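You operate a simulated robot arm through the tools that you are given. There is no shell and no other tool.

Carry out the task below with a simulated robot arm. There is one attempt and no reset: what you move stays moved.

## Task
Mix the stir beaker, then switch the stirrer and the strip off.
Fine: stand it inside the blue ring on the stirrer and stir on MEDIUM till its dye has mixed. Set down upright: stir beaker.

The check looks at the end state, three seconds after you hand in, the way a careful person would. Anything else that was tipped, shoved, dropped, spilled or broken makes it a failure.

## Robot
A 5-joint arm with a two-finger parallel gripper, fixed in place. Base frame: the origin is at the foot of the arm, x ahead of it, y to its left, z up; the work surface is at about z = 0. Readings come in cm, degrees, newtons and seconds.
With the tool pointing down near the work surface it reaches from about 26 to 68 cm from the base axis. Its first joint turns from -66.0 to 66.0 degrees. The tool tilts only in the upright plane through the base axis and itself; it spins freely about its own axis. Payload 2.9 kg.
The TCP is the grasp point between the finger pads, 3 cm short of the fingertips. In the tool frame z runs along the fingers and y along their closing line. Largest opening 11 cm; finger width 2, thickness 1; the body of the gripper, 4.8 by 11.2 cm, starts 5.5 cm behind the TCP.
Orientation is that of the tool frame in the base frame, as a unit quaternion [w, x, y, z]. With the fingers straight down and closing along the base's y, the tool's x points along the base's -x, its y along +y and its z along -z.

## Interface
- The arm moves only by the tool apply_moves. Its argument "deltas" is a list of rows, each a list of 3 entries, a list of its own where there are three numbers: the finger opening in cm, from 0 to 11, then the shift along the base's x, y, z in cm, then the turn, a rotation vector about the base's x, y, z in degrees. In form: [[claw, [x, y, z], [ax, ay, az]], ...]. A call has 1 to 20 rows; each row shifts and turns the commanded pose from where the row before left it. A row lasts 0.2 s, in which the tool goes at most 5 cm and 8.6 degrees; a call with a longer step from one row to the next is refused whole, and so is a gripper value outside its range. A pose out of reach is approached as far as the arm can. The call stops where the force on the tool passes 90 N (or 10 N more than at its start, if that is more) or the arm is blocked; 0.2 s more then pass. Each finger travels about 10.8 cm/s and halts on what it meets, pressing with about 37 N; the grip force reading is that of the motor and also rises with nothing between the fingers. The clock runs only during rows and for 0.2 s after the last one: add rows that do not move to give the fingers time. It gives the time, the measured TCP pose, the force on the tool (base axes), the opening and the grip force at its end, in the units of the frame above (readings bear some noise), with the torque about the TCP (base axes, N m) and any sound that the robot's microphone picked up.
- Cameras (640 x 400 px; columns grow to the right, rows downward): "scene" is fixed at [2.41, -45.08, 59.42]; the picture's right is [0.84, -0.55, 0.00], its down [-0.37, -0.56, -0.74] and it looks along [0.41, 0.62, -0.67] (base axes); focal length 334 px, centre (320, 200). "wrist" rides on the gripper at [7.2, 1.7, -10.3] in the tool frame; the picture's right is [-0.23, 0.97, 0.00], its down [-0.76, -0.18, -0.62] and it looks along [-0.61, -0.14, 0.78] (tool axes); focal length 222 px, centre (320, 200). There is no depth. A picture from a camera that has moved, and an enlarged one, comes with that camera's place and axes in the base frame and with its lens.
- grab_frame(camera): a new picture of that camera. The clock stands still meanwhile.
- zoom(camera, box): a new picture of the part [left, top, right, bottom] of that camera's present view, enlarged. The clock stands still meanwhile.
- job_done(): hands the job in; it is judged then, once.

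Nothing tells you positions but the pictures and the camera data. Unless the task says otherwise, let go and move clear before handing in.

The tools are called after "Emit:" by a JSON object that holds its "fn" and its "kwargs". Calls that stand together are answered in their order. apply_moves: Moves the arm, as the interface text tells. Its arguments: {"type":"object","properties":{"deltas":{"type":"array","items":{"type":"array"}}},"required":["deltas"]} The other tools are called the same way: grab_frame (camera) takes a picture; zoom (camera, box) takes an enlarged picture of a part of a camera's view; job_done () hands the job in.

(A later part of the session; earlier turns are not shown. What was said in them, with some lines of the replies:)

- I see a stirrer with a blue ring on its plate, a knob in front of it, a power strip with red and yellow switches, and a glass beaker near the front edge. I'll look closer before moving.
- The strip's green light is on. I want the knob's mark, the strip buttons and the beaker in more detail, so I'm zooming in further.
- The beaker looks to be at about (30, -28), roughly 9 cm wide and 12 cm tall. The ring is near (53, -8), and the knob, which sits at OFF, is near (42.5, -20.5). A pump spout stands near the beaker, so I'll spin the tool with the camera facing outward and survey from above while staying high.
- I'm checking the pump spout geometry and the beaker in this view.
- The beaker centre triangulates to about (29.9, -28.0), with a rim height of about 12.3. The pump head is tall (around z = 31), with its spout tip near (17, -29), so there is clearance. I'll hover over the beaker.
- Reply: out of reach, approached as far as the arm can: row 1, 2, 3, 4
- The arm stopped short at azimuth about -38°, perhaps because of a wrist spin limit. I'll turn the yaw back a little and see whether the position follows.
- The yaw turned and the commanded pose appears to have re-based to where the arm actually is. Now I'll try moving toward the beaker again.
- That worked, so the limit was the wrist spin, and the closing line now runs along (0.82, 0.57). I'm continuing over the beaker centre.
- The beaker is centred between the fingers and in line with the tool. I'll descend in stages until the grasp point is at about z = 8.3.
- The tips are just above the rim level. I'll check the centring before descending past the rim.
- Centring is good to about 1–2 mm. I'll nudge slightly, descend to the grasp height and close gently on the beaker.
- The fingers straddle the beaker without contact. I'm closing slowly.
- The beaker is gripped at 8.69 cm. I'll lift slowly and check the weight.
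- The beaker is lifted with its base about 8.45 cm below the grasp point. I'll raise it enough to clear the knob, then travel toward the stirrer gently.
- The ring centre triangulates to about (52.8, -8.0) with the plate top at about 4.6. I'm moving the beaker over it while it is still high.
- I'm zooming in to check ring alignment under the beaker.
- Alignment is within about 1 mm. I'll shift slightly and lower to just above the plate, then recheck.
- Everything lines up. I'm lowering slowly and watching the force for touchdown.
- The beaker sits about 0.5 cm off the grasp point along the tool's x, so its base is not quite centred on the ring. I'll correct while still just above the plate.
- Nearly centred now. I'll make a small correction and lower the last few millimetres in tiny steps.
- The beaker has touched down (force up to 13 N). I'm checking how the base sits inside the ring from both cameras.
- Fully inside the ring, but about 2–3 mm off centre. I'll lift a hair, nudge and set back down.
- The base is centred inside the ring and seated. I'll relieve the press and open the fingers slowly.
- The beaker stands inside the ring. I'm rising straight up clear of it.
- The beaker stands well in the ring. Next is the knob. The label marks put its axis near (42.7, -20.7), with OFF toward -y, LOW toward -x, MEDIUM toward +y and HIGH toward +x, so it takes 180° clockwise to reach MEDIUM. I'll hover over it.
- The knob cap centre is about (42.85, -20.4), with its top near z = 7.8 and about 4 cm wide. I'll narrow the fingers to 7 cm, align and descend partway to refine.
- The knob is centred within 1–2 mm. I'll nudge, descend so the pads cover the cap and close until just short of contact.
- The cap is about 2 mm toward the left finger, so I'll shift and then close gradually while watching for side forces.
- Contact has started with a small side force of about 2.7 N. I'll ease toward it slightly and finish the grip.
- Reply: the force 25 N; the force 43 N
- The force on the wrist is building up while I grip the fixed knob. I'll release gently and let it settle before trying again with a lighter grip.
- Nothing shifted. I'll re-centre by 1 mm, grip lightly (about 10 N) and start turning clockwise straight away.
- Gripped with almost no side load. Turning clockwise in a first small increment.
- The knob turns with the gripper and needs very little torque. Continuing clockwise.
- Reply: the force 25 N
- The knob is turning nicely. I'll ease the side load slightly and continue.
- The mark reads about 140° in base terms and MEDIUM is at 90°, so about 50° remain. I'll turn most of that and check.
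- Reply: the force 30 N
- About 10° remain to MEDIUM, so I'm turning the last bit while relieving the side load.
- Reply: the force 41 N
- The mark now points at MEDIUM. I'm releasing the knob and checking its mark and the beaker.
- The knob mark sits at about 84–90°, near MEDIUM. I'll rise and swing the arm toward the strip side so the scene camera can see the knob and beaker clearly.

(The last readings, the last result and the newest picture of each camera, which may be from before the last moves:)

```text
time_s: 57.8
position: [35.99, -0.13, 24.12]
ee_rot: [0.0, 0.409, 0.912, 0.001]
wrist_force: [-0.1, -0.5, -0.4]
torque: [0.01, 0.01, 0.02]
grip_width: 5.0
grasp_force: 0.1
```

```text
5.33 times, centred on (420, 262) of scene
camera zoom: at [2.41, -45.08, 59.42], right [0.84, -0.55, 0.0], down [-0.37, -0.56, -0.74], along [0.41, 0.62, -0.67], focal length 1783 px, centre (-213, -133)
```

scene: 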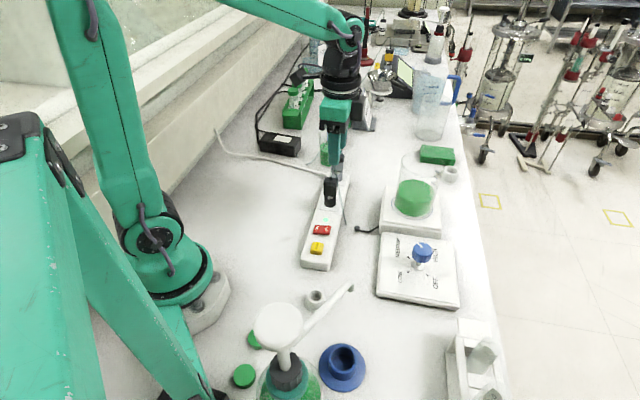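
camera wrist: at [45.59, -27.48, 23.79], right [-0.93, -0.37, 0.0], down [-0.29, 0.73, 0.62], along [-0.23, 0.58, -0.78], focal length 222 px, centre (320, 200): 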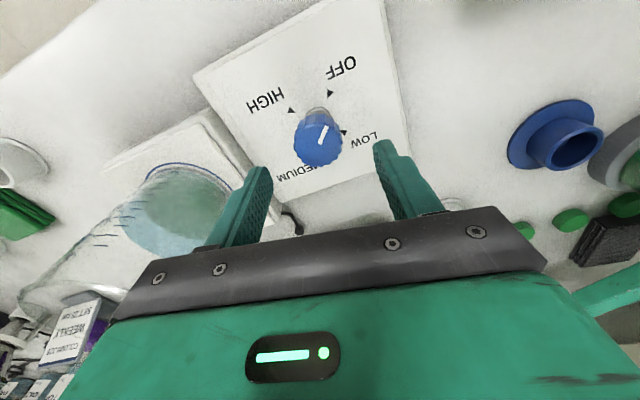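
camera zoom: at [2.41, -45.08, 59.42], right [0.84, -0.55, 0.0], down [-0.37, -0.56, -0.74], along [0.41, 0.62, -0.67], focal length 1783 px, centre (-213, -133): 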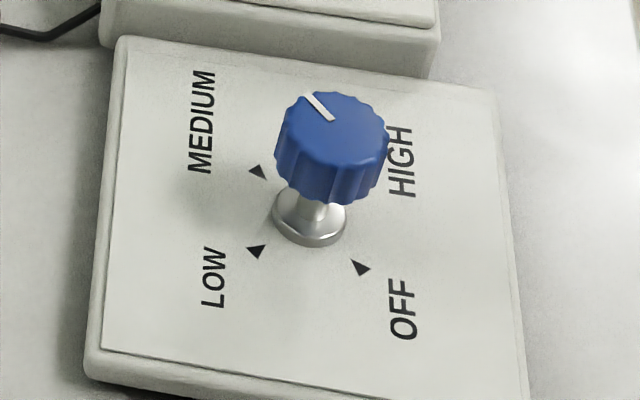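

The dye looks evenly green and the knob points at MEDIUM. I'll wait a few more seconds to confirm the colour is final.

Emit:
{"fn": "apply_moves", "kwargs": {"deltas": [[5, [0, 0, 0], [0, 0, 0]], [5, [0, 0, 0], [0, 0, 0]], [5, [0, 0, 0], [0, 0, 0]], [5, [0, 0, 0], [0, 0, 0]], [5, [0, 0, 0], [0, 0, 0]], [5, [0, 0, 0], [0, 0, 0]], [5, [0, 0, 0], [0, 0, 0]], [5, [0, 0, 0], [0, 0, 0]], [5, [0, 0, 0], [0, 0, 0]], [5, [0, 0, 0], [0, 0, 0]], [5, [0, 0, 0], [0, 0, 0]], [5, [0, 0, 0], [0, 0, 0]], [5, [0, 0, 0], [0, 0, 0]], [5, [0, 0, 0], [0, 0, 0]], [5, [0, 0, 0], [0, 0, 0]], [5, [0, 0, 0], [0, 0, 0]], [5, [0, 0, 0], [0, 0, 0]], [5, [0, 0, 0], [0, 0, 0]], [5, [0, 0, 0], [0, 0, 0]], [5, [0, 0, 0], [0, 0, 0]]]}}

Emit:
{"fn": "zoom", "kwargs": {"camera": "scene", "box": [380, 150, 445, 225]}}

Emit:
{"fn": "grab_frame", "kwargs": {"camera": "wrist"}}

Emit:
{"fn": "zoom", "kwargs": {"camera": "scene", "box": [290, 140, 370, 280]}}

```text
time_s: 62.0
position: [35.95, -0.18, 23.98]
ee_rot: [0.0, 0.41, 0.912, 0.0]
wrist_force: [-0.2, 0.2, 0.1]
torque: [0.01, 0.04, -0.01]
grip_width: 4.98
grasp_force: 0.0
```

```text
5.33 times, centred on (412, 188) of scene
camera zoom: at [2.41, -45.08, 59.42], right [0.84, -0.55, 0.0], down [-0.37, -0.56, -0.74], along [0.41, 0.62, -0.67], focal length 1783 px, centre (-173, 267)
```

zoom: 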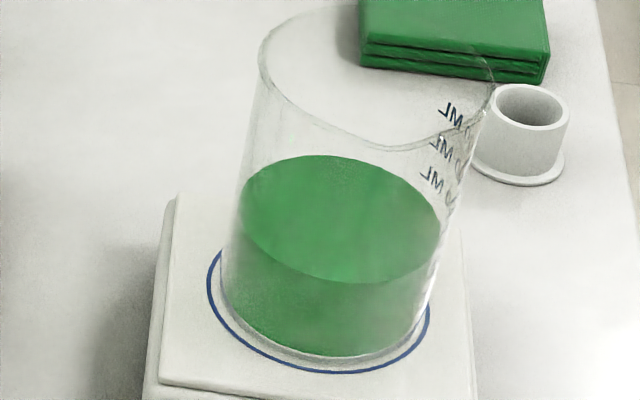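

```text
taken
camera wrist: at [32.37, 6.35, 34.26], right [0.88, 0.48, 0.0], down [0.37, -0.69, 0.62], along [0.3, -0.55, -0.78], focal length 222 px, centre (320, 200)
```

wrist: 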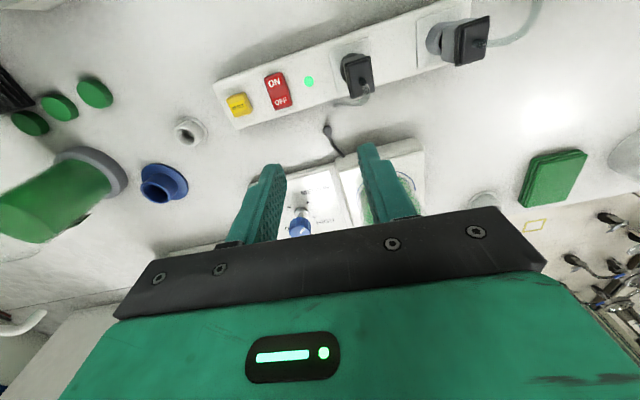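

```text
2.86 times, centred on (330, 210) of scene
camera zoom: at [2.41, -45.08, 59.42], right [0.84, -0.55, 0.0], down [-0.37, -0.56, -0.74], along [0.41, 0.62, -0.67], focal length 955 px, centre (291, 171)
```

zoom: 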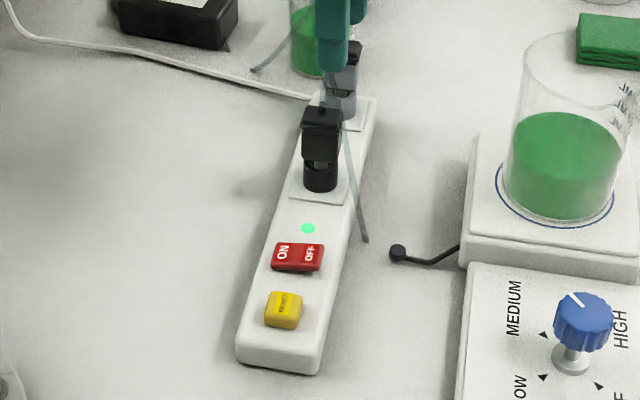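

The liquid is uniform, though the shade still deepened slightly. I'll wait another 4 s to make sure it's stable.

Emit:
{"fn": "apply_moves", "kwargs": {"deltas": [[5, [0, 0, 0], [0, 0, 0]], [5, [0, 0, 0], [0, 0, 0]], [5, [0, 0, 0], [0, 0, 0]], [5, [0, 0, 0], [0, 0, 0]], [5, [0, 0, 0], [0, 0, 0]], [5, [0, 0, 0], [0, 0, 0]], [5, [0, 0, 0], [0, 0, 0]], [5, [0, 0, 0], [0, 0, 0]], [5, [0, 0, 0], [0, 0, 0]], [5, [0, 0, 0], [0, 0, 0]], [5, [0, 0, 0], [0, 0, 0]], [5, [0, 0, 0], [0, 0, 0]], [5, [0, 0, 0], [0, 0, 0]], [5, [0, 0, 0], [0, 0, 0]], [5, [0, 0, 0], [0, 0, 0]], [5, [0, 0, 0], [0, 0, 0]], [5, [0, 0, 0], [0, 0, 0]], [5, [0, 0, 0], [0, 0, 0]], [5, [0, 0, 0], [0, 0, 0]], [5, [0, 0, 0], [0, 0, 0]]]}}

Emit:
{"fn": "zoom", "kwargs": {"camera": "scene", "box": [380, 150, 445, 225]}}

Emit:
{"fn": "zoom", "kwargs": {"camera": "wrist", "box": [200, 0, 440, 140]}}

```text
time_s: 66.2
position: [36.02, -0.14, 23.97]
ee_rot: [0.0, 0.409, 0.913, 0.001]
wrist_force: [0.8, 0.1, 0.6]
torque: [0.03, -0.01, 0.03]
grip_width: 5.0
grasp_force: 0.1
```

```text
5.33 times, centred on (412, 188) of scene
camera zoom: at [2.41, -45.08, 59.42], right [0.84, -0.55, 0.0], down [-0.37, -0.56, -0.74], along [0.41, 0.62, -0.67], focal length 1783 px, centre (-173, 267)
```

zoom: 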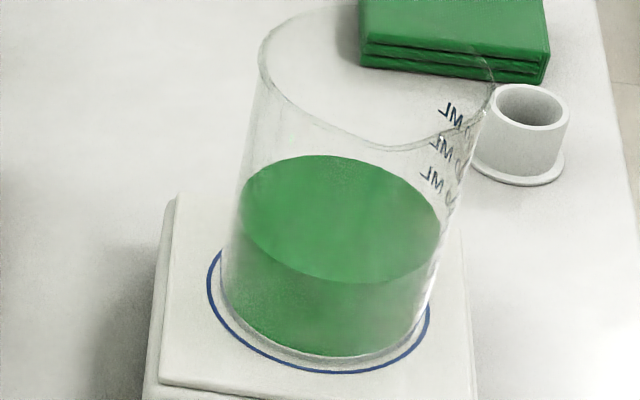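

```text
2.67 times, centred on (320, 70) of wrist
camera zoom: at [32.37, 6.35, 34.26], right [0.88, 0.48, 0.0], down [0.37, -0.69, 0.62], along [0.3, -0.55, -0.78], focal length 592 px, centre (320, 547)
```

zoom: 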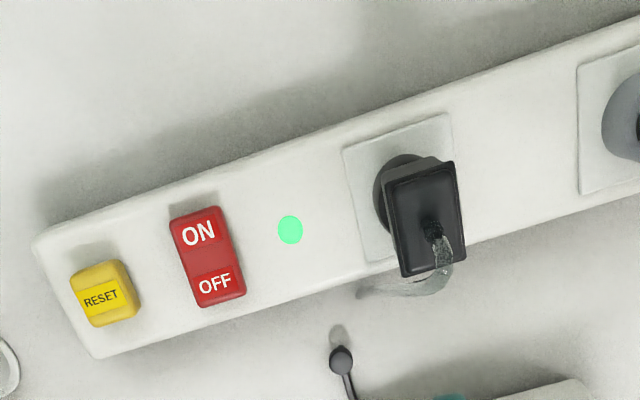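

The mix is stable and uniformly green. Now I'll go back to the knob (same yaw) to turn it back counterclockwise through LOW to OFF.

Emit:
{"fn": "apply_moves", "kwargs": {"deltas": [[6.5, [0.95, -2.63, 0], [0, 0, 0]], [6.5, [1.0, -3, 0], [0, 0, 0]], [6.5, [1.0, -3, 0], [0, 0, 0]], [6.5, [1.0, -3, 0], [0, 0, 0]], [6.5, [1.0, -3, 0], [0, 0, 0]], [6.5, [1.0, -3, 0], [0, 0, 0]], [6.5, [0.9, -3, 0], [0, 0, 0]], [6.5, [0, 0, -2], [0, 0, 0]], [6.5, [0, 0, -3], [0, 0, 0]], [6.5, [0, 0, -3], [0, 0, 0]], [6.5, [0, 0, -2.5], [0, 0, 0]], [6.5, [0, 0, 0], [0, 0, 0]], [6.5, [0, 0, 0], [0, 0, 0]]]}}

Emit:
{"fn": "zoom", "kwargs": {"camera": "wrist", "box": [220, 70, 420, 230]}}

Emit:
{"fn": "zoom", "kwargs": {"camera": "scene", "box": [370, 180, 480, 310]}}

```text
time_s: 69.0
position: [42.94, -20.25, 13.35]
ee_rot: [0.0, 0.409, 0.912, 0.0]
wrist_force: [-0.6, -0.5, -0.4]
torque: [-0.02, 0.01, 0.0]
grip_width: 6.51
grasp_force: 0.0
```

```text
2.50 times, centred on (320, 150) of wrist
camera zoom: at [39.23, -13.85, 23.59], right [0.88, 0.48, 0.0], down [0.37, -0.69, 0.62], along [0.3, -0.55, -0.78], focal length 555 px, centre (320, 325)
```

zoom: 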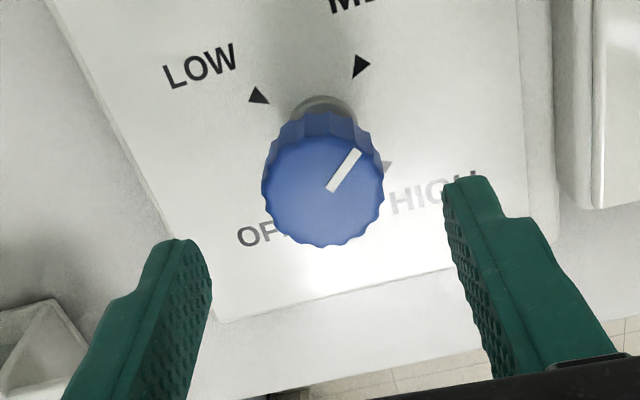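

```text
3.08 times, centred on (425, 245) of scene
camera zoom: at [2.41, -45.08, 59.42], right [0.84, -0.55, 0.0], down [-0.37, -0.56, -0.74], along [0.41, 0.62, -0.67], focal length 1029 px, centre (-3, 62)
```

zoom: 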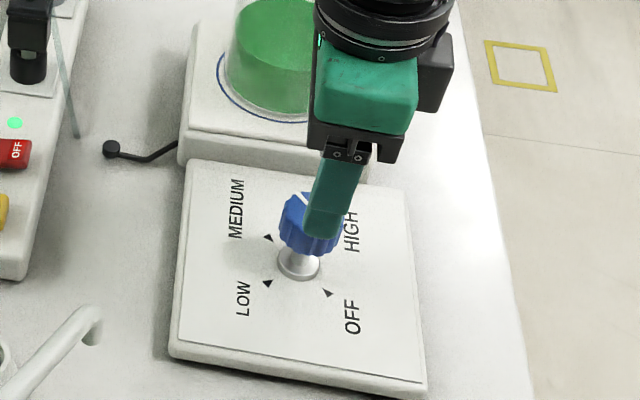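

Well aligned. I'm descending onto the cap and closing to just short of contact.

Emit:
{"fn": "apply_moves", "kwargs": {"deltas": [[6.5, [0.05, 0.04, -1.2], [0, 0, 0]], [6.5, [0, 0, -1.5], [0, 0, 0]], [6.5, [0, 0, -1.5], [0, 0, 0]], [6.5, [0, 0, -1.2], [0, 0, 0]], [6.0, [0, 0, -0.6], [0, 0, 0]], [5, [0, 0, 0], [0, 0, 0]], [4.4, [0, 0, 0], [0, 0, 0]], [4.4, [0, 0, 0], [0, 0, 0]]]}}

Emit:
{"fn": "zoom", "kwargs": {"camera": "wrist", "box": [220, 100, 420, 260]}}

```text
time_s: 70.8
position: [42.97, -20.36, 7.21]
ee_rot: [-0.001, 0.409, 0.912, 0.0]
wrist_force: [-0.1, 0.1, -0.2]
torque: [-0.03, 0.05, 0.01]
grip_width: 4.39
grasp_force: 0.0
```

```text
2.50 times, centred on (320, 180) of wrist
camera zoom: at [39.36, -13.95, 17.68], right [0.88, 0.48, 0.0], down [0.37, -0.69, 0.62], along [0.3, -0.55, -0.78], focal length 555 px, centre (320, 250)
```

zoom: 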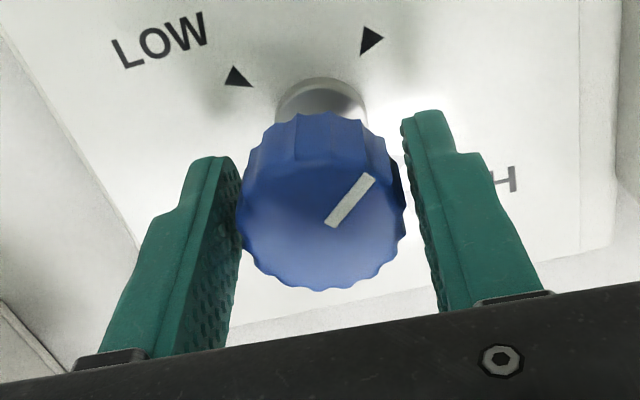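

Symmetric. I'll grip and turn counterclockwise.

Emit:
{"fn": "apply_moves", "kwargs": {"deltas": [[4.0, [0, 0, 0], [0, 0, 0]], [3.8, [0, 0, 0], [0, 0, 0]], [3.65, [0, 0, 0], [0, 0, 0]], [3.55, [0, 0, 0], [0, 0, 0]], [3.55, [0, 0, 0], [0, 0, 8]], [3.55, [0, 0, 0], [0, 0, 8]], [3.55, [0, 0, 0], [0, 0, 8]], [3.55, [0, 0, 0], [0, 0, 8]]]}}

Emit:
{"fn": "zoom", "kwargs": {"camera": "wrist", "box": [220, 100, 420, 260]}}

```text
time_s: 72.6
position: [42.94, -20.35, 7.36]
ee_rot: [0.0, 0.141, 0.99, 0.0]
wrist_force: [-8.0, 0.1, 10.2]
torque: [-0.39, -0.68, -0.06]
grip_width: 3.71
grasp_force: 45.5
```

```text
2.50 times, centred on (320, 180) of wrist
camera zoom: at [36.45, -16.8, 17.72], right [0.49, 0.87, 0.0], down [0.68, -0.38, 0.62], along [0.54, -0.31, -0.78], focal length 555 px, centre (320, 250)
```

zoom: 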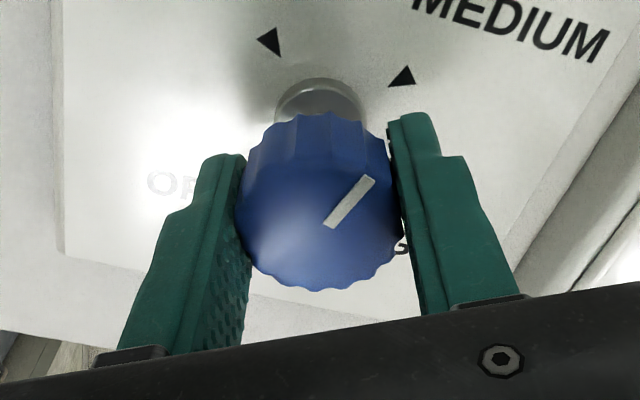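

Good, the knob follows. I'm continuing counterclockwise with small relief shifts.

Emit:
{"fn": "apply_moves", "kwargs": {"deltas": [[3.55, [-0.01, 0, 0.01], [0, 0, 8]], [3.55, [0, 0, 0], [0, 0, 8]], [3.55, [0, 0, 0], [0, 0, 8]], [3.55, [0, 0, 0], [0, 0, 8]], [3.55, [0, 0, 0], [0, 0, 8]], [3.55, [0, 0, 0], [0, 0, 8]]]}}

Emit:
{"fn": "zoom", "kwargs": {"camera": "wrist", "box": [220, 100, 420, 260]}}

```text
time_s: 74.0
position: [43.06, -20.39, 7.4]
ee_rot: [0.001, -0.275, 0.961, -0.001]
wrist_force: [0.0, -5.2, 8.4]
torque: [-0.18, 0.94, 0.0]
grip_width: 3.7
grasp_force: 44.8
```

```text
2.50 times, centred on (320, 180) of wrist
camera zoom: at [35.87, -22.82, 17.7], right [-0.32, 0.95, 0.0], down [0.74, 0.25, 0.62], along [0.59, 0.2, -0.78], focal length 555 px, centre (320, 250)
```

zoom: 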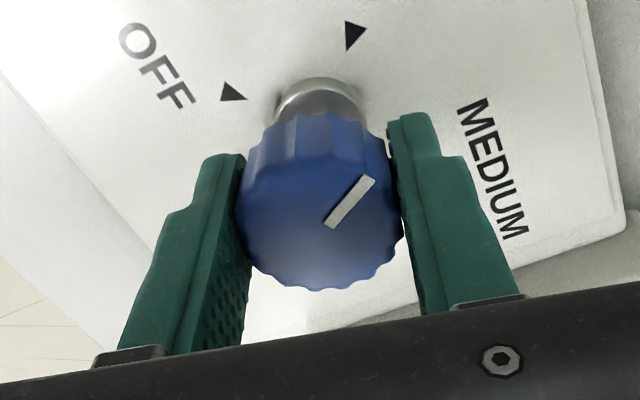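

The mark is near 160° and OFF is at 270°. I'll turn about 56° more, then regrip so the wrist spin keeps its margin.

Emit:
{"fn": "apply_moves", "kwargs": {"deltas": [[3.55, [0, -0.01, 0.01], [0, 0, 8]], [3.55, [0, 0, 0], [0, 0, 8]], [3.55, [0, 0, 0], [0, 0, 8]], [3.55, [0, 0, 0], [0, 0, 8]], [3.55, [0, 0, 0], [0, 0, 8]], [3.55, [0, 0, 0], [0, 0, 8]], [3.55, [0, 0, 0], [0, 0, 8]], [3.8, [0, 0, 0], [0, 0, 0]], [4.1, [0, 0, 0], [0, 0, 0]], [4.4, [0, 0, 0], [0, 0, 0]], [4.4, [0, 0, 0], [0, 0, 0]]]}}

Emit:
{"fn": "zoom", "kwargs": {"camera": "wrist", "box": [220, 100, 420, 260]}}

```text
time_s: 76.4
position: [43.06, -20.45, 7.34]
ee_rot: [0.0, -0.693, 0.721, 0.0]
wrist_force: [-0.3, 0.9, 0.2]
torque: [-0.03, 0.01, 0.0]
grip_width: 4.39
grasp_force: 0.0
```

```text
2.50 times, centred on (320, 180) of wrist
camera zoom: at [40.96, -27.62, 17.65], right [-0.96, 0.27, 0.0], down [0.21, 0.75, 0.62], along [0.17, 0.6, -0.78], focal length 555 px, centre (320, 250)
```

zoom: 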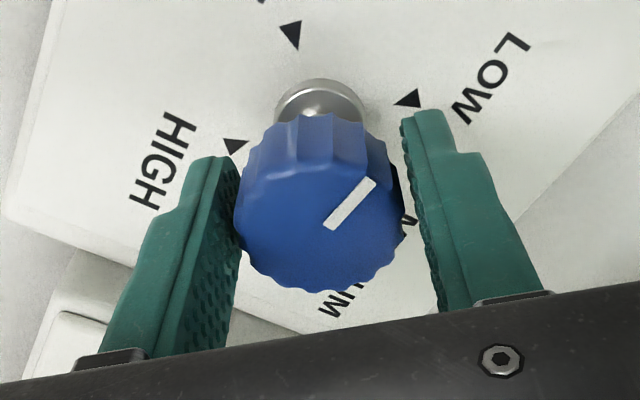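

The mark is at about 216° with 54° to go. I'll rotate the open gripper back 24°, regrip and finish the turn.

Emit:
{"fn": "apply_moves", "kwargs": {"deltas": [[4.6, [0, 0, 0], [0, 0, -8]], [4.6, [0, 0, 0], [0, 0, -8]], [4.6, [0, 0, 0], [0, 0, -8]], [4.6, [0, 0, 0], [0, 0, 0]]]}}

Emit:
{"fn": "zoom", "kwargs": {"camera": "wrist", "box": [220, 100, 420, 260]}}

```text
time_s: 77.4
position: [43.03, -20.37, 7.38]
ee_rot: [0.0, -0.527, 0.85, 0.0]
wrist_force: [0.1, 0.3, 0.6]
torque: [0.02, 0.0, 0.03]
grip_width: 4.6
grasp_force: 0.1
```

```text
2.50 times, centred on (320, 180) of wrist
camera zoom: at [38.25, -26.17, 17.63], right [-0.77, 0.64, 0.0], down [0.5, 0.6, 0.62], along [0.4, 0.48, -0.78], focal length 555 px, centre (320, 250)
```

zoom: 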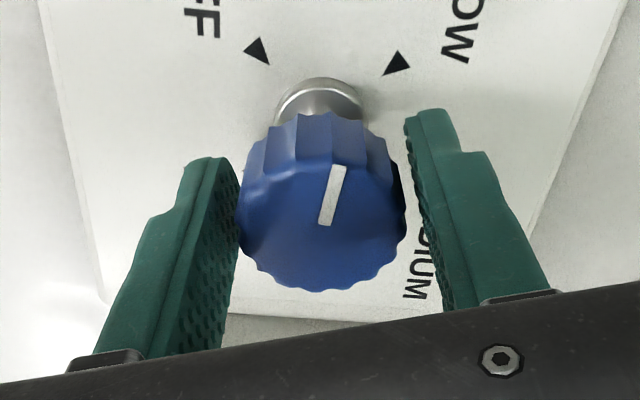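

Emit:
{"fn": "apply_moves", "kwargs": {"deltas": [[4.2, [0, 0, 0], [0, 0, 0]], [3.9, [0, 0, 0], [0, 0, 0]], [3.7, [0, 0, 0], [0, 0, 0]], [3.55, [0, 0, 0], [0, 0, 0]], [3.55, [0, 0, 0], [0, 0, 8]], [3.55, [0, 0, 0], [0, 0, 8]], [3.55, [0, 0, 0], [0, 0, 8]], [3.55, [0, 0, 0], [0, 0, 8]], [3.55, [0, 0, 0], [0, 0, 8]], [3.55, [0, 0, 0], [0, 0, 8]]]}}

Emit:
{"fn": "zoom", "kwargs": {"camera": "wrist", "box": [220, 100, 420, 260]}}

```text
time_s: 79.6
position: [42.95, -20.29, 7.38]
ee_rot: [0.0, 0.829, -0.56, -0.001]
wrist_force: [-11.3, 13.8, 3.2]
torque: [0.26, -0.26, -0.02]
grip_width: 3.78
grasp_force: 44.6
```

```text
2.50 times, centred on (320, 180) of wrist
camera zoom: at [44.09, -27.79, 17.61], right [-0.99, -0.15, 0.0], down [-0.12, 0.77, 0.62], along [-0.1, 0.62, -0.78], focal length 555 px, centre (320, 250)
```

zoom: 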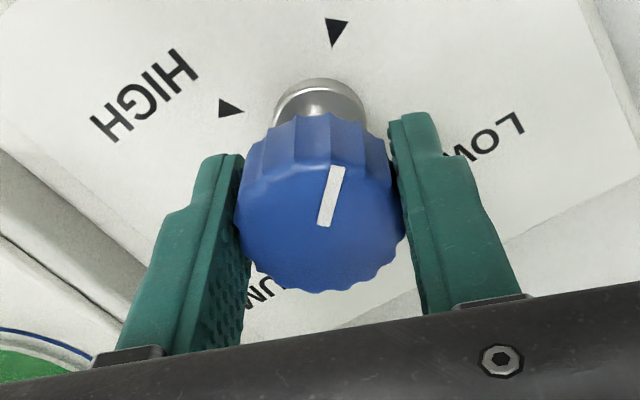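

The mark is at about 266°, essentially OFF. I'll turn the last 3° and release.

Emit:
{"fn": "apply_moves", "kwargs": {"deltas": [[3.55, [0, 0, 0], [0, 0, 3]], [3.55, [0, 0, 0], [0, 0, 0]], [3.8, [0, 0, 0], [0, 0, 0]], [4.1, [0, 0, 0], [0, 0, 0]], [4.6, [0, 0, 0], [0, 0, 0]], [5.0, [0, 0, 0], [0, 0, 0]], [5.0, [0, 0, 0], [0, 0, 0]]]}}

Emit:
{"fn": "zoom", "kwargs": {"camera": "wrist", "box": [220, 100, 420, 260]}}

```text
time_s: 81.2
position: [43.08, -20.42, 7.34]
ee_rot: [0.0, 0.842, -0.539, 0.0]
wrist_force: [-0.1, -0.7, 0.1]
torque: [-0.01, -0.01, 0.01]
grip_width: 5.01
grasp_force: 0.0
```

```text
2.50 times, centred on (320, 180) of wrist
camera zoom: at [44.49, -27.72, 17.66], right [-0.98, -0.2, 0.0], down [-0.16, 0.77, 0.62], along [-0.13, 0.61, -0.78], focal length 555 px, centre (320, 250)
```

zoom: 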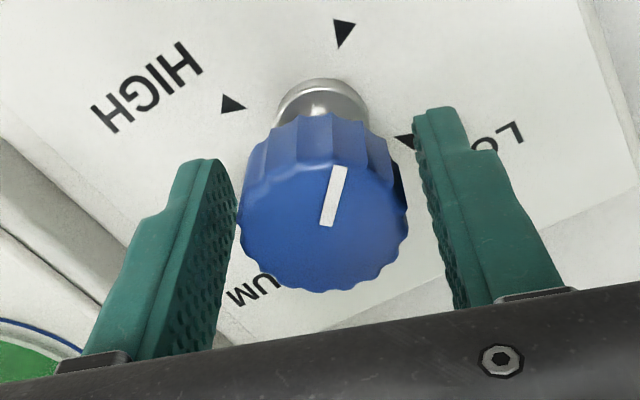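

The stirrer knob is back at OFF. Next I'll rise, close the fingers and move above the OFF side of the red rocker, which I place near (32.0, -3.0) with its top at about z = 4.4.

Emit:
{"fn": "apply_moves", "kwargs": {"deltas": [[5.4, [0, 0, 1.0], [0, 0, 0]], [5.4, [0, 0, 2.0], [0, 0, 0]], [5.4, [0, 0, 3.0], [0, 0, 0]], [5.4, [0, 0, 3.0], [0, 0, 0]], [5, [0, 0, 2.5], [0, 0, 0]], [4, [-1.1, 1.75, 0], [0, 0, 4]], [3, [-1.1, 1.75, 0], [0, 0, 4]], [2, [-1.1, 1.75, 0], [0, 0, 4]], [1, [-1.1, 1.75, 0], [0, 0, 4]], [0, [-1.1, 1.75, 0], [0, 0, 4]], [0, [-1.1, 1.75, 0], [0, 0, 0]], [0, [-1.1, 1.75, 0], [0, 0, 0]], [0, [-1.1, 1.75, 0], [0, 0, 0]], [0, [-1.1, 1.75, 0], [0, 0, 0]], [0, [-1.1, 1.6, 0], [0, 0, 0]], [0, [0, 0, 0], [0, 0, 0]], [0, [0, 0, 0], [0, 0, 0]]]}}

Emit:
{"fn": "grab_frame", "kwargs": {"camera": "wrist"}}

Emit:
{"fn": "grab_frame", "kwargs": {"camera": "scene"}}

Emit:
{"fn": "zoom", "kwargs": {"camera": "scene", "box": [390, 225, 450, 300]}}

```text
time_s: 84.8
position: [31.97, -2.96, 18.84]
ee_rot: [0.0, 0.923, -0.386, 0.0]
wrist_force: [0.5, 0.9, 0.0]
torque: [-0.02, -0.04, -0.02]
grip_width: 0.0
grasp_force: 36.7
```

```text
taken
camera wrist: at [35.83, -9.42, 29.19], right [-0.85, -0.52, 0.0], down [-0.41, 0.67, 0.62], along [-0.33, 0.53, -0.78], focal length 222 px, centre (320, 200)
```

wrist: 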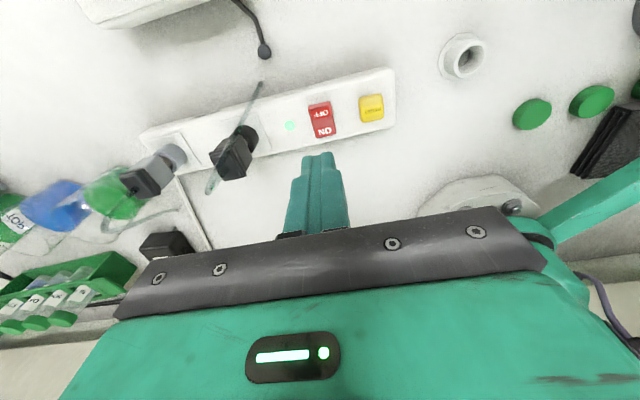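

```text
taken
```

scene: 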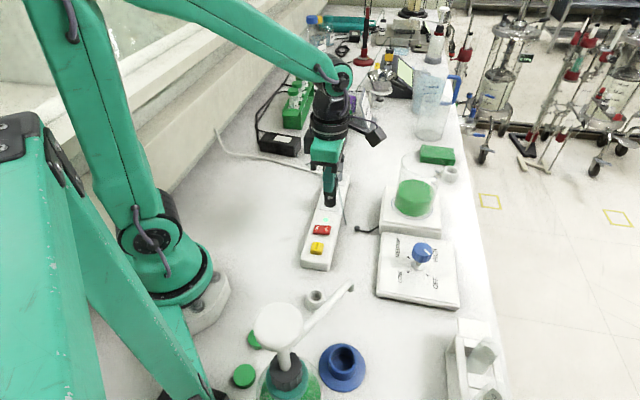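

```text
5.33 times, centred on (420, 262) of scene
camera zoom: at [2.41, -45.08, 59.42], right [0.84, -0.55, 0.0], down [-0.37, -0.56, -0.74], along [0.41, 0.62, -0.67], focal length 1783 px, centre (-213, -133)
```

zoom: 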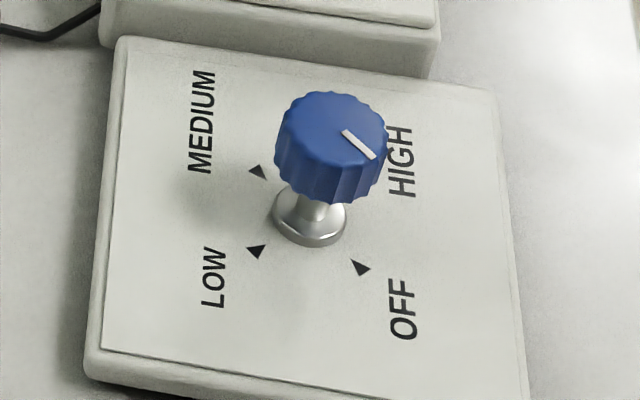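

The knob looks identical to its original OFF position. I'm zooming in on the rocker from the wrist to place the press point.

Emit:
{"fn": "zoom", "kwargs": {"camera": "wrist", "box": [260, 70, 400, 170]}}

```text
4.00 times, centred on (330, 120) of wrist
camera zoom: at [35.83, -9.42, 29.19], right [-0.85, -0.52, 0.0], down [-0.41, 0.67, 0.62], along [-0.33, 0.53, -0.78], focal length 888 px, centre (280, 520)
```

zoom: 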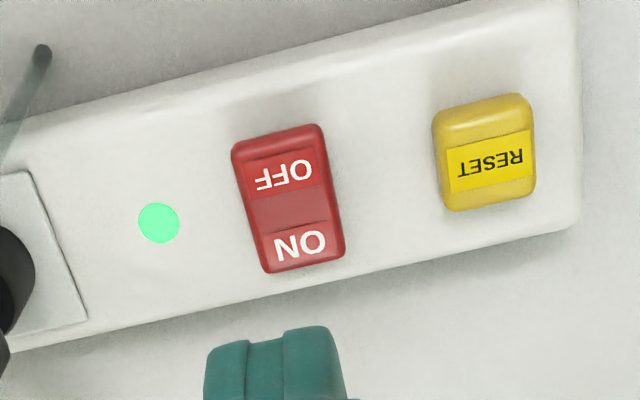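

The closed fingertips are over the OFF half. I'll descend to just above the rocker.

Emit:
{"fn": "apply_moves", "kwargs": {"deltas": [[0, [-0.14, 0.02, -1.5], [0, 0, 0]], [0, [0, 0, -2.0], [0, 0, 0]], [0, [0, 0, -2.0], [0, 0, 0]], [0, [0, 0, -2.0], [0, 0, 0]], [0, [0, 0, -1.8], [0, 0, 0]], [0, [0, 0, 0], [0, 0, 0]], [0, [0, 0, 0], [0, 0, 0]]]}}

Emit:
{"fn": "zoom", "kwargs": {"camera": "wrist", "box": [240, 70, 400, 200]}}

Emit:
{"fn": "zoom", "kwargs": {"camera": "scene", "box": [285, 150, 365, 280]}}

```text
time_s: 86.4
position: [31.87, -3.18, 9.25]
ee_rot: [0.0, 0.923, -0.386, 0.0]
wrist_force: [-0.3, -0.2, 1.1]
torque: [0.04, -0.02, -0.01]
grip_width: 0.0
grasp_force: 36.9
```

```text
3.08 times, centred on (320, 135) of wrist
camera zoom: at [35.75, -9.53, 19.64], right [-0.85, -0.52, 0.0], down [-0.41, 0.67, 0.62], along [-0.33, 0.53, -0.78], focal length 684 px, centre (320, 400)
```

zoom: 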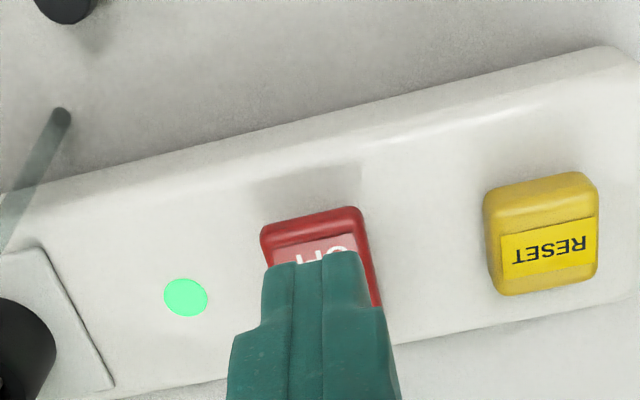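

```text
3.08 times, centred on (325, 215) of scene
camera zoom: at [2.41, -45.08, 59.42], right [0.84, -0.55, 0.0], down [-0.37, -0.56, -0.74], along [0.41, 0.62, -0.67], focal length 1029 px, centre (305, 154)
```

zoom: 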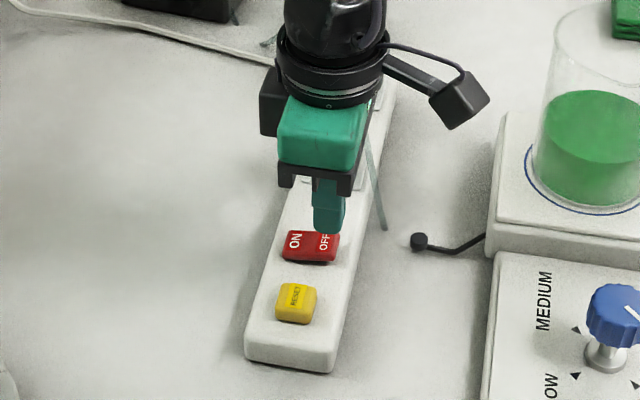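

The tips are centred over the OFF label. I'm pressing down slowly.

Emit:
{"fn": "apply_moves", "kwargs": {"deltas": [[0, [0, 0, -0.5], [0, 0, 0]], [0, [0, 0, -0.4], [0, 0, 0]], [0, [0, 0, -0.3], [0, 0, 0]], [0, [0, 0, -0.2], [0, 0, 0]], [0, [0, 0, 0], [0, 0, 0]]]}}

Emit:
{"fn": "zoom", "kwargs": {"camera": "wrist", "box": [240, 70, 400, 200]}}

```text
time_s: 87.6
position: [31.81, -3.1, 8.15]
ee_rot: [0.0, 0.923, -0.385, 0.0]
wrist_force: [-0.1, 0.0, -0.6]
torque: [0.03, -0.01, -0.05]
grip_width: 0.0
grasp_force: 37.0
```

```text
3.08 times, centred on (320, 135) of wrist
camera zoom: at [35.72, -9.44, 18.4], right [-0.85, -0.52, 0.0], down [-0.41, 0.67, 0.62], along [-0.33, 0.53, -0.78], focal length 684 px, centre (320, 400)
```

zoom: 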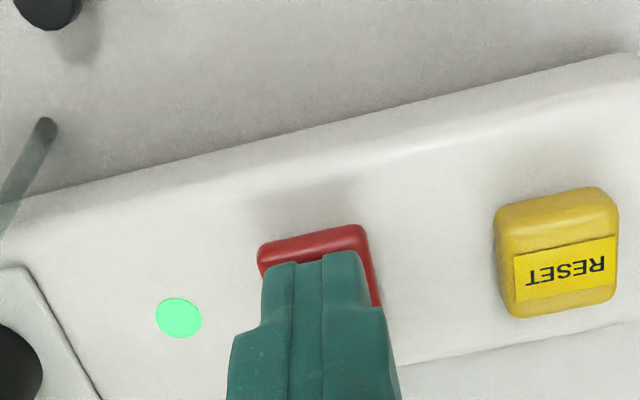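

Emit:
{"fn": "apply_moves", "kwargs": {"deltas": [[0, [0, 0, -0.2], [0, 0, 0]], [0, [0, 0, -0.15], [0, 0, 0]], [0, [0, 0, -0.15], [0, 0, 0]], [0, [0, 0, 0], [0, 0, 0]]]}}

Emit:
{"fn": "zoom", "kwargs": {"camera": "scene", "box": [295, 195, 345, 275]}}

```text
time_s: 88.6
position: [31.72, -3.06, 7.53]
ee_rot: [0.0, 0.923, -0.385, -0.001]
wrist_force: [-0.4, 0.1, 0.5]
torque: [0.03, -0.05, 0.01]
grip_width: 0.02
grasp_force: 36.7
```

```text
5.00 times, centred on (320, 235) of scene
camera zoom: at [2.41, -45.08, 59.42], right [0.84, -0.55, 0.0], down [-0.37, -0.56, -0.74], along [0.41, 0.62, -0.67], focal length 1672 px, centre (320, 25)
```

zoom: 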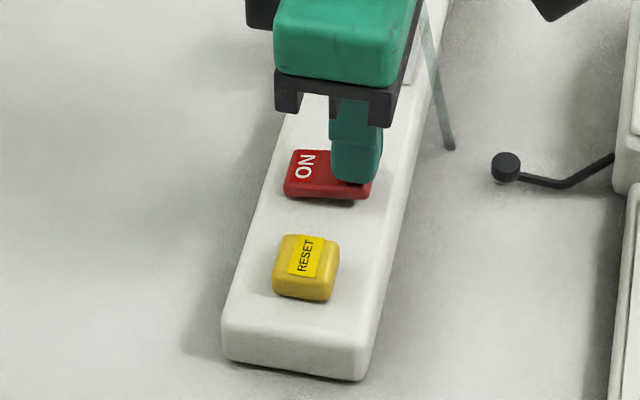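

Still just above contact with no force. I'm continuing down in small steps.

Emit:
{"fn": "apply_moves", "kwargs": {"deltas": [[0, [0, 0, -0.12], [0, 0, 0]], [0, [0, 0, -0.12], [0, 0, 0]], [0, [0, 0, -0.12], [0, 0, 0]], [0, [0, 0, 0], [0, 0, 0]]]}}

Emit:
{"fn": "zoom", "kwargs": {"camera": "wrist", "box": [240, 70, 400, 200]}}

```text
time_s: 89.6
position: [31.79, -3.11, 7.29]
ee_rot: [0.0, 0.923, -0.385, 0.0]
wrist_force: [0.2, -0.4, -0.9]
torque: [0.01, 0.04, 0.05]
grip_width: 0.03
grasp_force: 37.3
```

```text
3.08 times, centred on (320, 135) of wrist
camera zoom: at [35.67, -9.48, 17.56], right [-0.85, -0.52, 0.0], down [-0.41, 0.67, 0.62], along [-0.33, 0.53, -0.78], focal length 684 px, centre (320, 400)
```

zoom: 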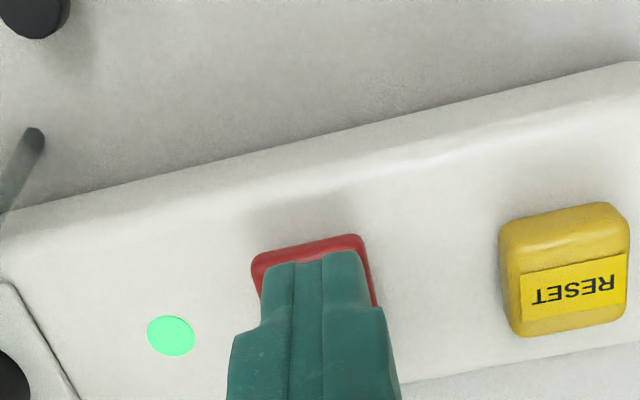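

Emit:
{"fn": "apply_moves", "kwargs": {"deltas": [[0, [0, 0, -0.12], [0, 0, 0]], [0, [0, 0, -0.12], [0, 0, 0]], [0, [0, 0, -0.12], [0, 0, 0]], [0, [0, 0, 0], [0, 0, 0]]]}}

Emit:
{"fn": "zoom", "kwargs": {"camera": "wrist", "box": [240, 70, 400, 200]}}

```text
time_s: 90.6
position: [31.93, -3.06, 7.12]
ee_rot: [-0.001, 0.923, -0.385, 0.001]
wrist_force: [-15.0, 1.1, 72.5]
torque: [0.55, 0.95, 0.07]
grip_width: 0.01
grasp_force: 37.2
```

```text
3.08 times, centred on (320, 135) of wrist
camera zoom: at [35.81, -9.5, 17.48], right [-0.85, -0.52, 0.0], down [-0.41, 0.67, 0.62], along [-0.32, 0.53, -0.78], focal length 684 px, centre (320, 400)
```

zoom: 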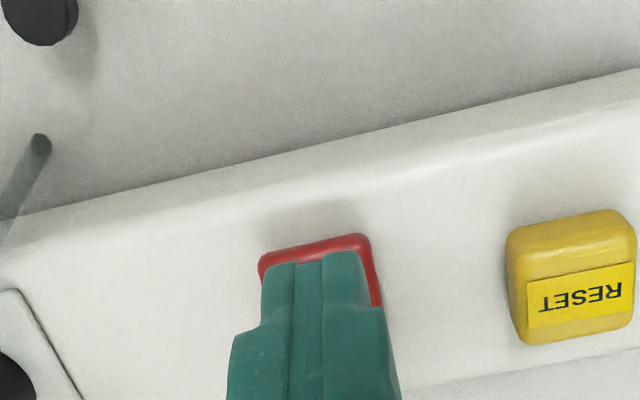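

The press landed (72 N) and the green light is out. I'm lifting off straight up.

Emit:
{"fn": "apply_moves", "kwargs": {"deltas": [[0, [0, 0, 0.3], [0, 0, 0]], [0, [0, 0, 0.6], [0, 0, 0]], [0, [0, 0, 1.5], [0, 0, 0]], [0, [0, 0, 2.5], [0, 0, 0]], [0, [0, 0, 3], [0, 0, 0]], [0, [0, 0, 3], [0, 0, 0]], [0, [0, 0, 2], [0, 0, 0]], [0, [0, 0, 0], [0, 0, 0]], [0, [0, 0, 0], [0, 0, 0]]]}}

Emit:
{"fn": "zoom", "kwargs": {"camera": "wrist", "box": [240, 50, 400, 170]}}

Emit:
{"fn": "grab_frame", "kwargs": {"camera": "scene"}}

Emit:
{"fn": "zoom", "kwargs": {"camera": "scene", "box": [285, 190, 365, 280]}}

```text
time_s: 92.6
position: [31.78, -3.11, 19.8]
ee_rot: [0.001, 0.923, -0.385, 0.0]
wrist_force: [0.2, 0.5, 0.7]
torque: [0.0, -0.02, 0.01]
grip_width: 0.0
grasp_force: 36.8
```

```text
3.33 times, centred on (320, 110) of wrist
camera zoom: at [35.48, -9.57, 30.18], right [-0.85, -0.52, 0.0], down [-0.41, 0.67, 0.62], along [-0.33, 0.53, -0.78], focal length 740 px, centre (320, 500)
```

zoom: 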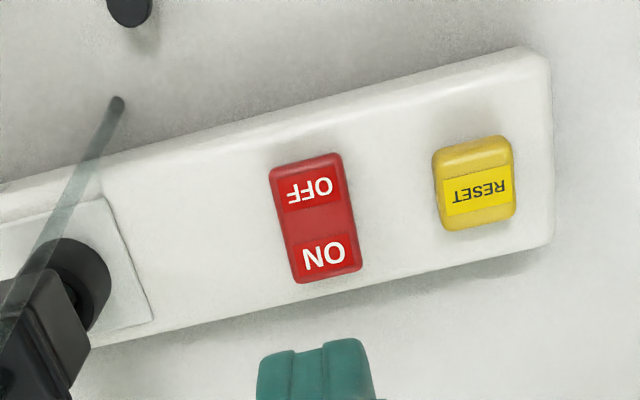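

```text
taken
```

scene: 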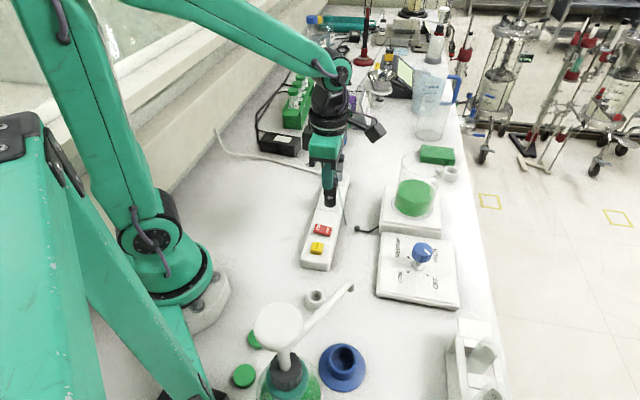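

```text
4.44 times, centred on (325, 235) of scene
camera zoom: at [2.41, -45.08, 59.42], right [0.84, -0.55, 0.0], down [-0.37, -0.56, -0.74], along [0.41, 0.62, -0.67], focal length 1486 px, centre (298, 44)
```

zoom: 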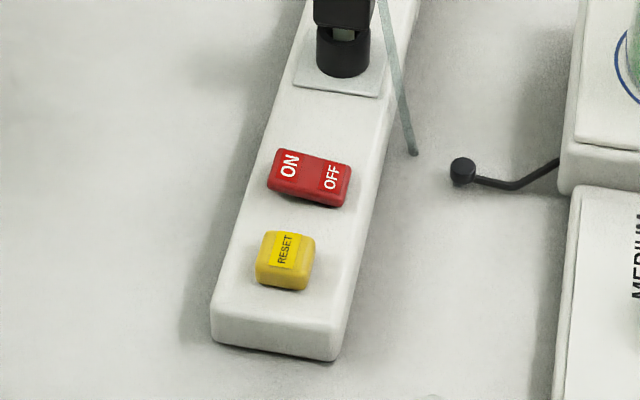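

The strip is off: the rocker is tipped to OFF and the light is out. One last look at the beaker, knob and surroundings before handing in.

Emit:
{"fn": "zoom", "kwargs": {"camera": "scene", "box": [360, 140, 480, 320]}}

Emit:
{"fn": "zoom", "kwargs": {"camera": "scene", "box": [380, 150, 445, 225]}}

Emit:
{"fn": "zoom", "kwargs": {"camera": "scene", "box": [220, 260, 520, 400]}}

```text
2.22 times, centred on (420, 230) of scene
camera zoom: at [2.41, -45.08, 59.42], right [0.84, -0.55, 0.0], down [-0.37, -0.56, -0.74], along [0.41, 0.62, -0.67], focal length 743 px, centre (98, 133)
```

zoom: 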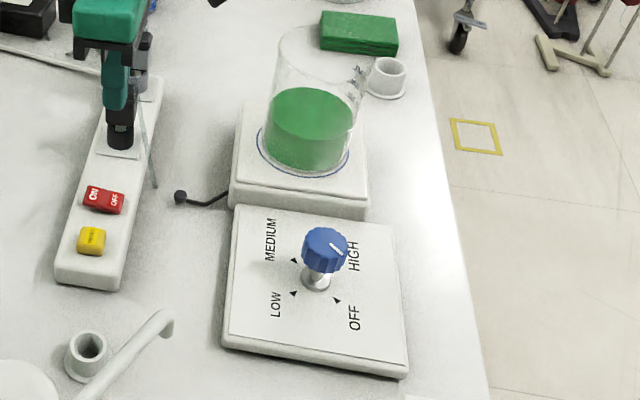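

```text
5.33 times, centred on (412, 188) of scene
camera zoom: at [2.41, -45.08, 59.42], right [0.84, -0.55, 0.0], down [-0.37, -0.56, -0.74], along [0.41, 0.62, -0.67], focal length 1783 px, centre (-173, 267)
```

zoom: 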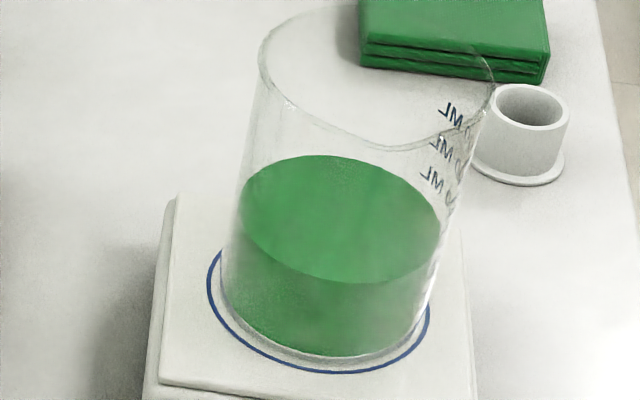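

```text
2.13 times, centred on (370, 330) of scene
camera zoom: at [2.41, -45.08, 59.42], right [0.84, -0.55, 0.0], down [-0.37, -0.56, -0.74], along [0.41, 0.62, -0.67], focal length 713 px, centre (213, -77)
```

zoom: 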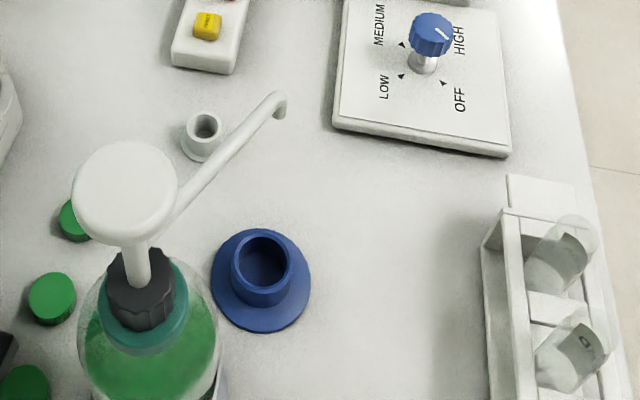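

The beaker stands upright inside the blue ring with its dye evenly mixed. The knob is at OFF, the strip is off, nothing else has moved and the arm is clear, so I'm handing in.

Emit:
{"fn": "job_done", "kwargs": {}}

```text
The job is handed in.
```

The stir beaker is mixed and standing upright inside the blue ring on the stirrer. The stirrer and the strip are both switched off. I've handed the job in, but no verdict has come back.

- **Mixing:** I stirred on MEDIUM until the liquid was an even green. I then left it running several seconds more, and the colour stayed the same.
- **Stirrer:** the knob is turned back to OFF, and its mark sits exactly where it did at the start.
- **Strip:** the rocker is tipped to OFF and the green light is out. The press on it peaked at about 72 N, and the strip did not shift.
- **Surroundings:** in the last pictures nothing else looked moved, tipped or spilled. The arm had let go and was clear before I handed in.

While I turned the knob, the side force on the gripper rose to about 40 N at one point. The pictures showed no movement of the stirrer.
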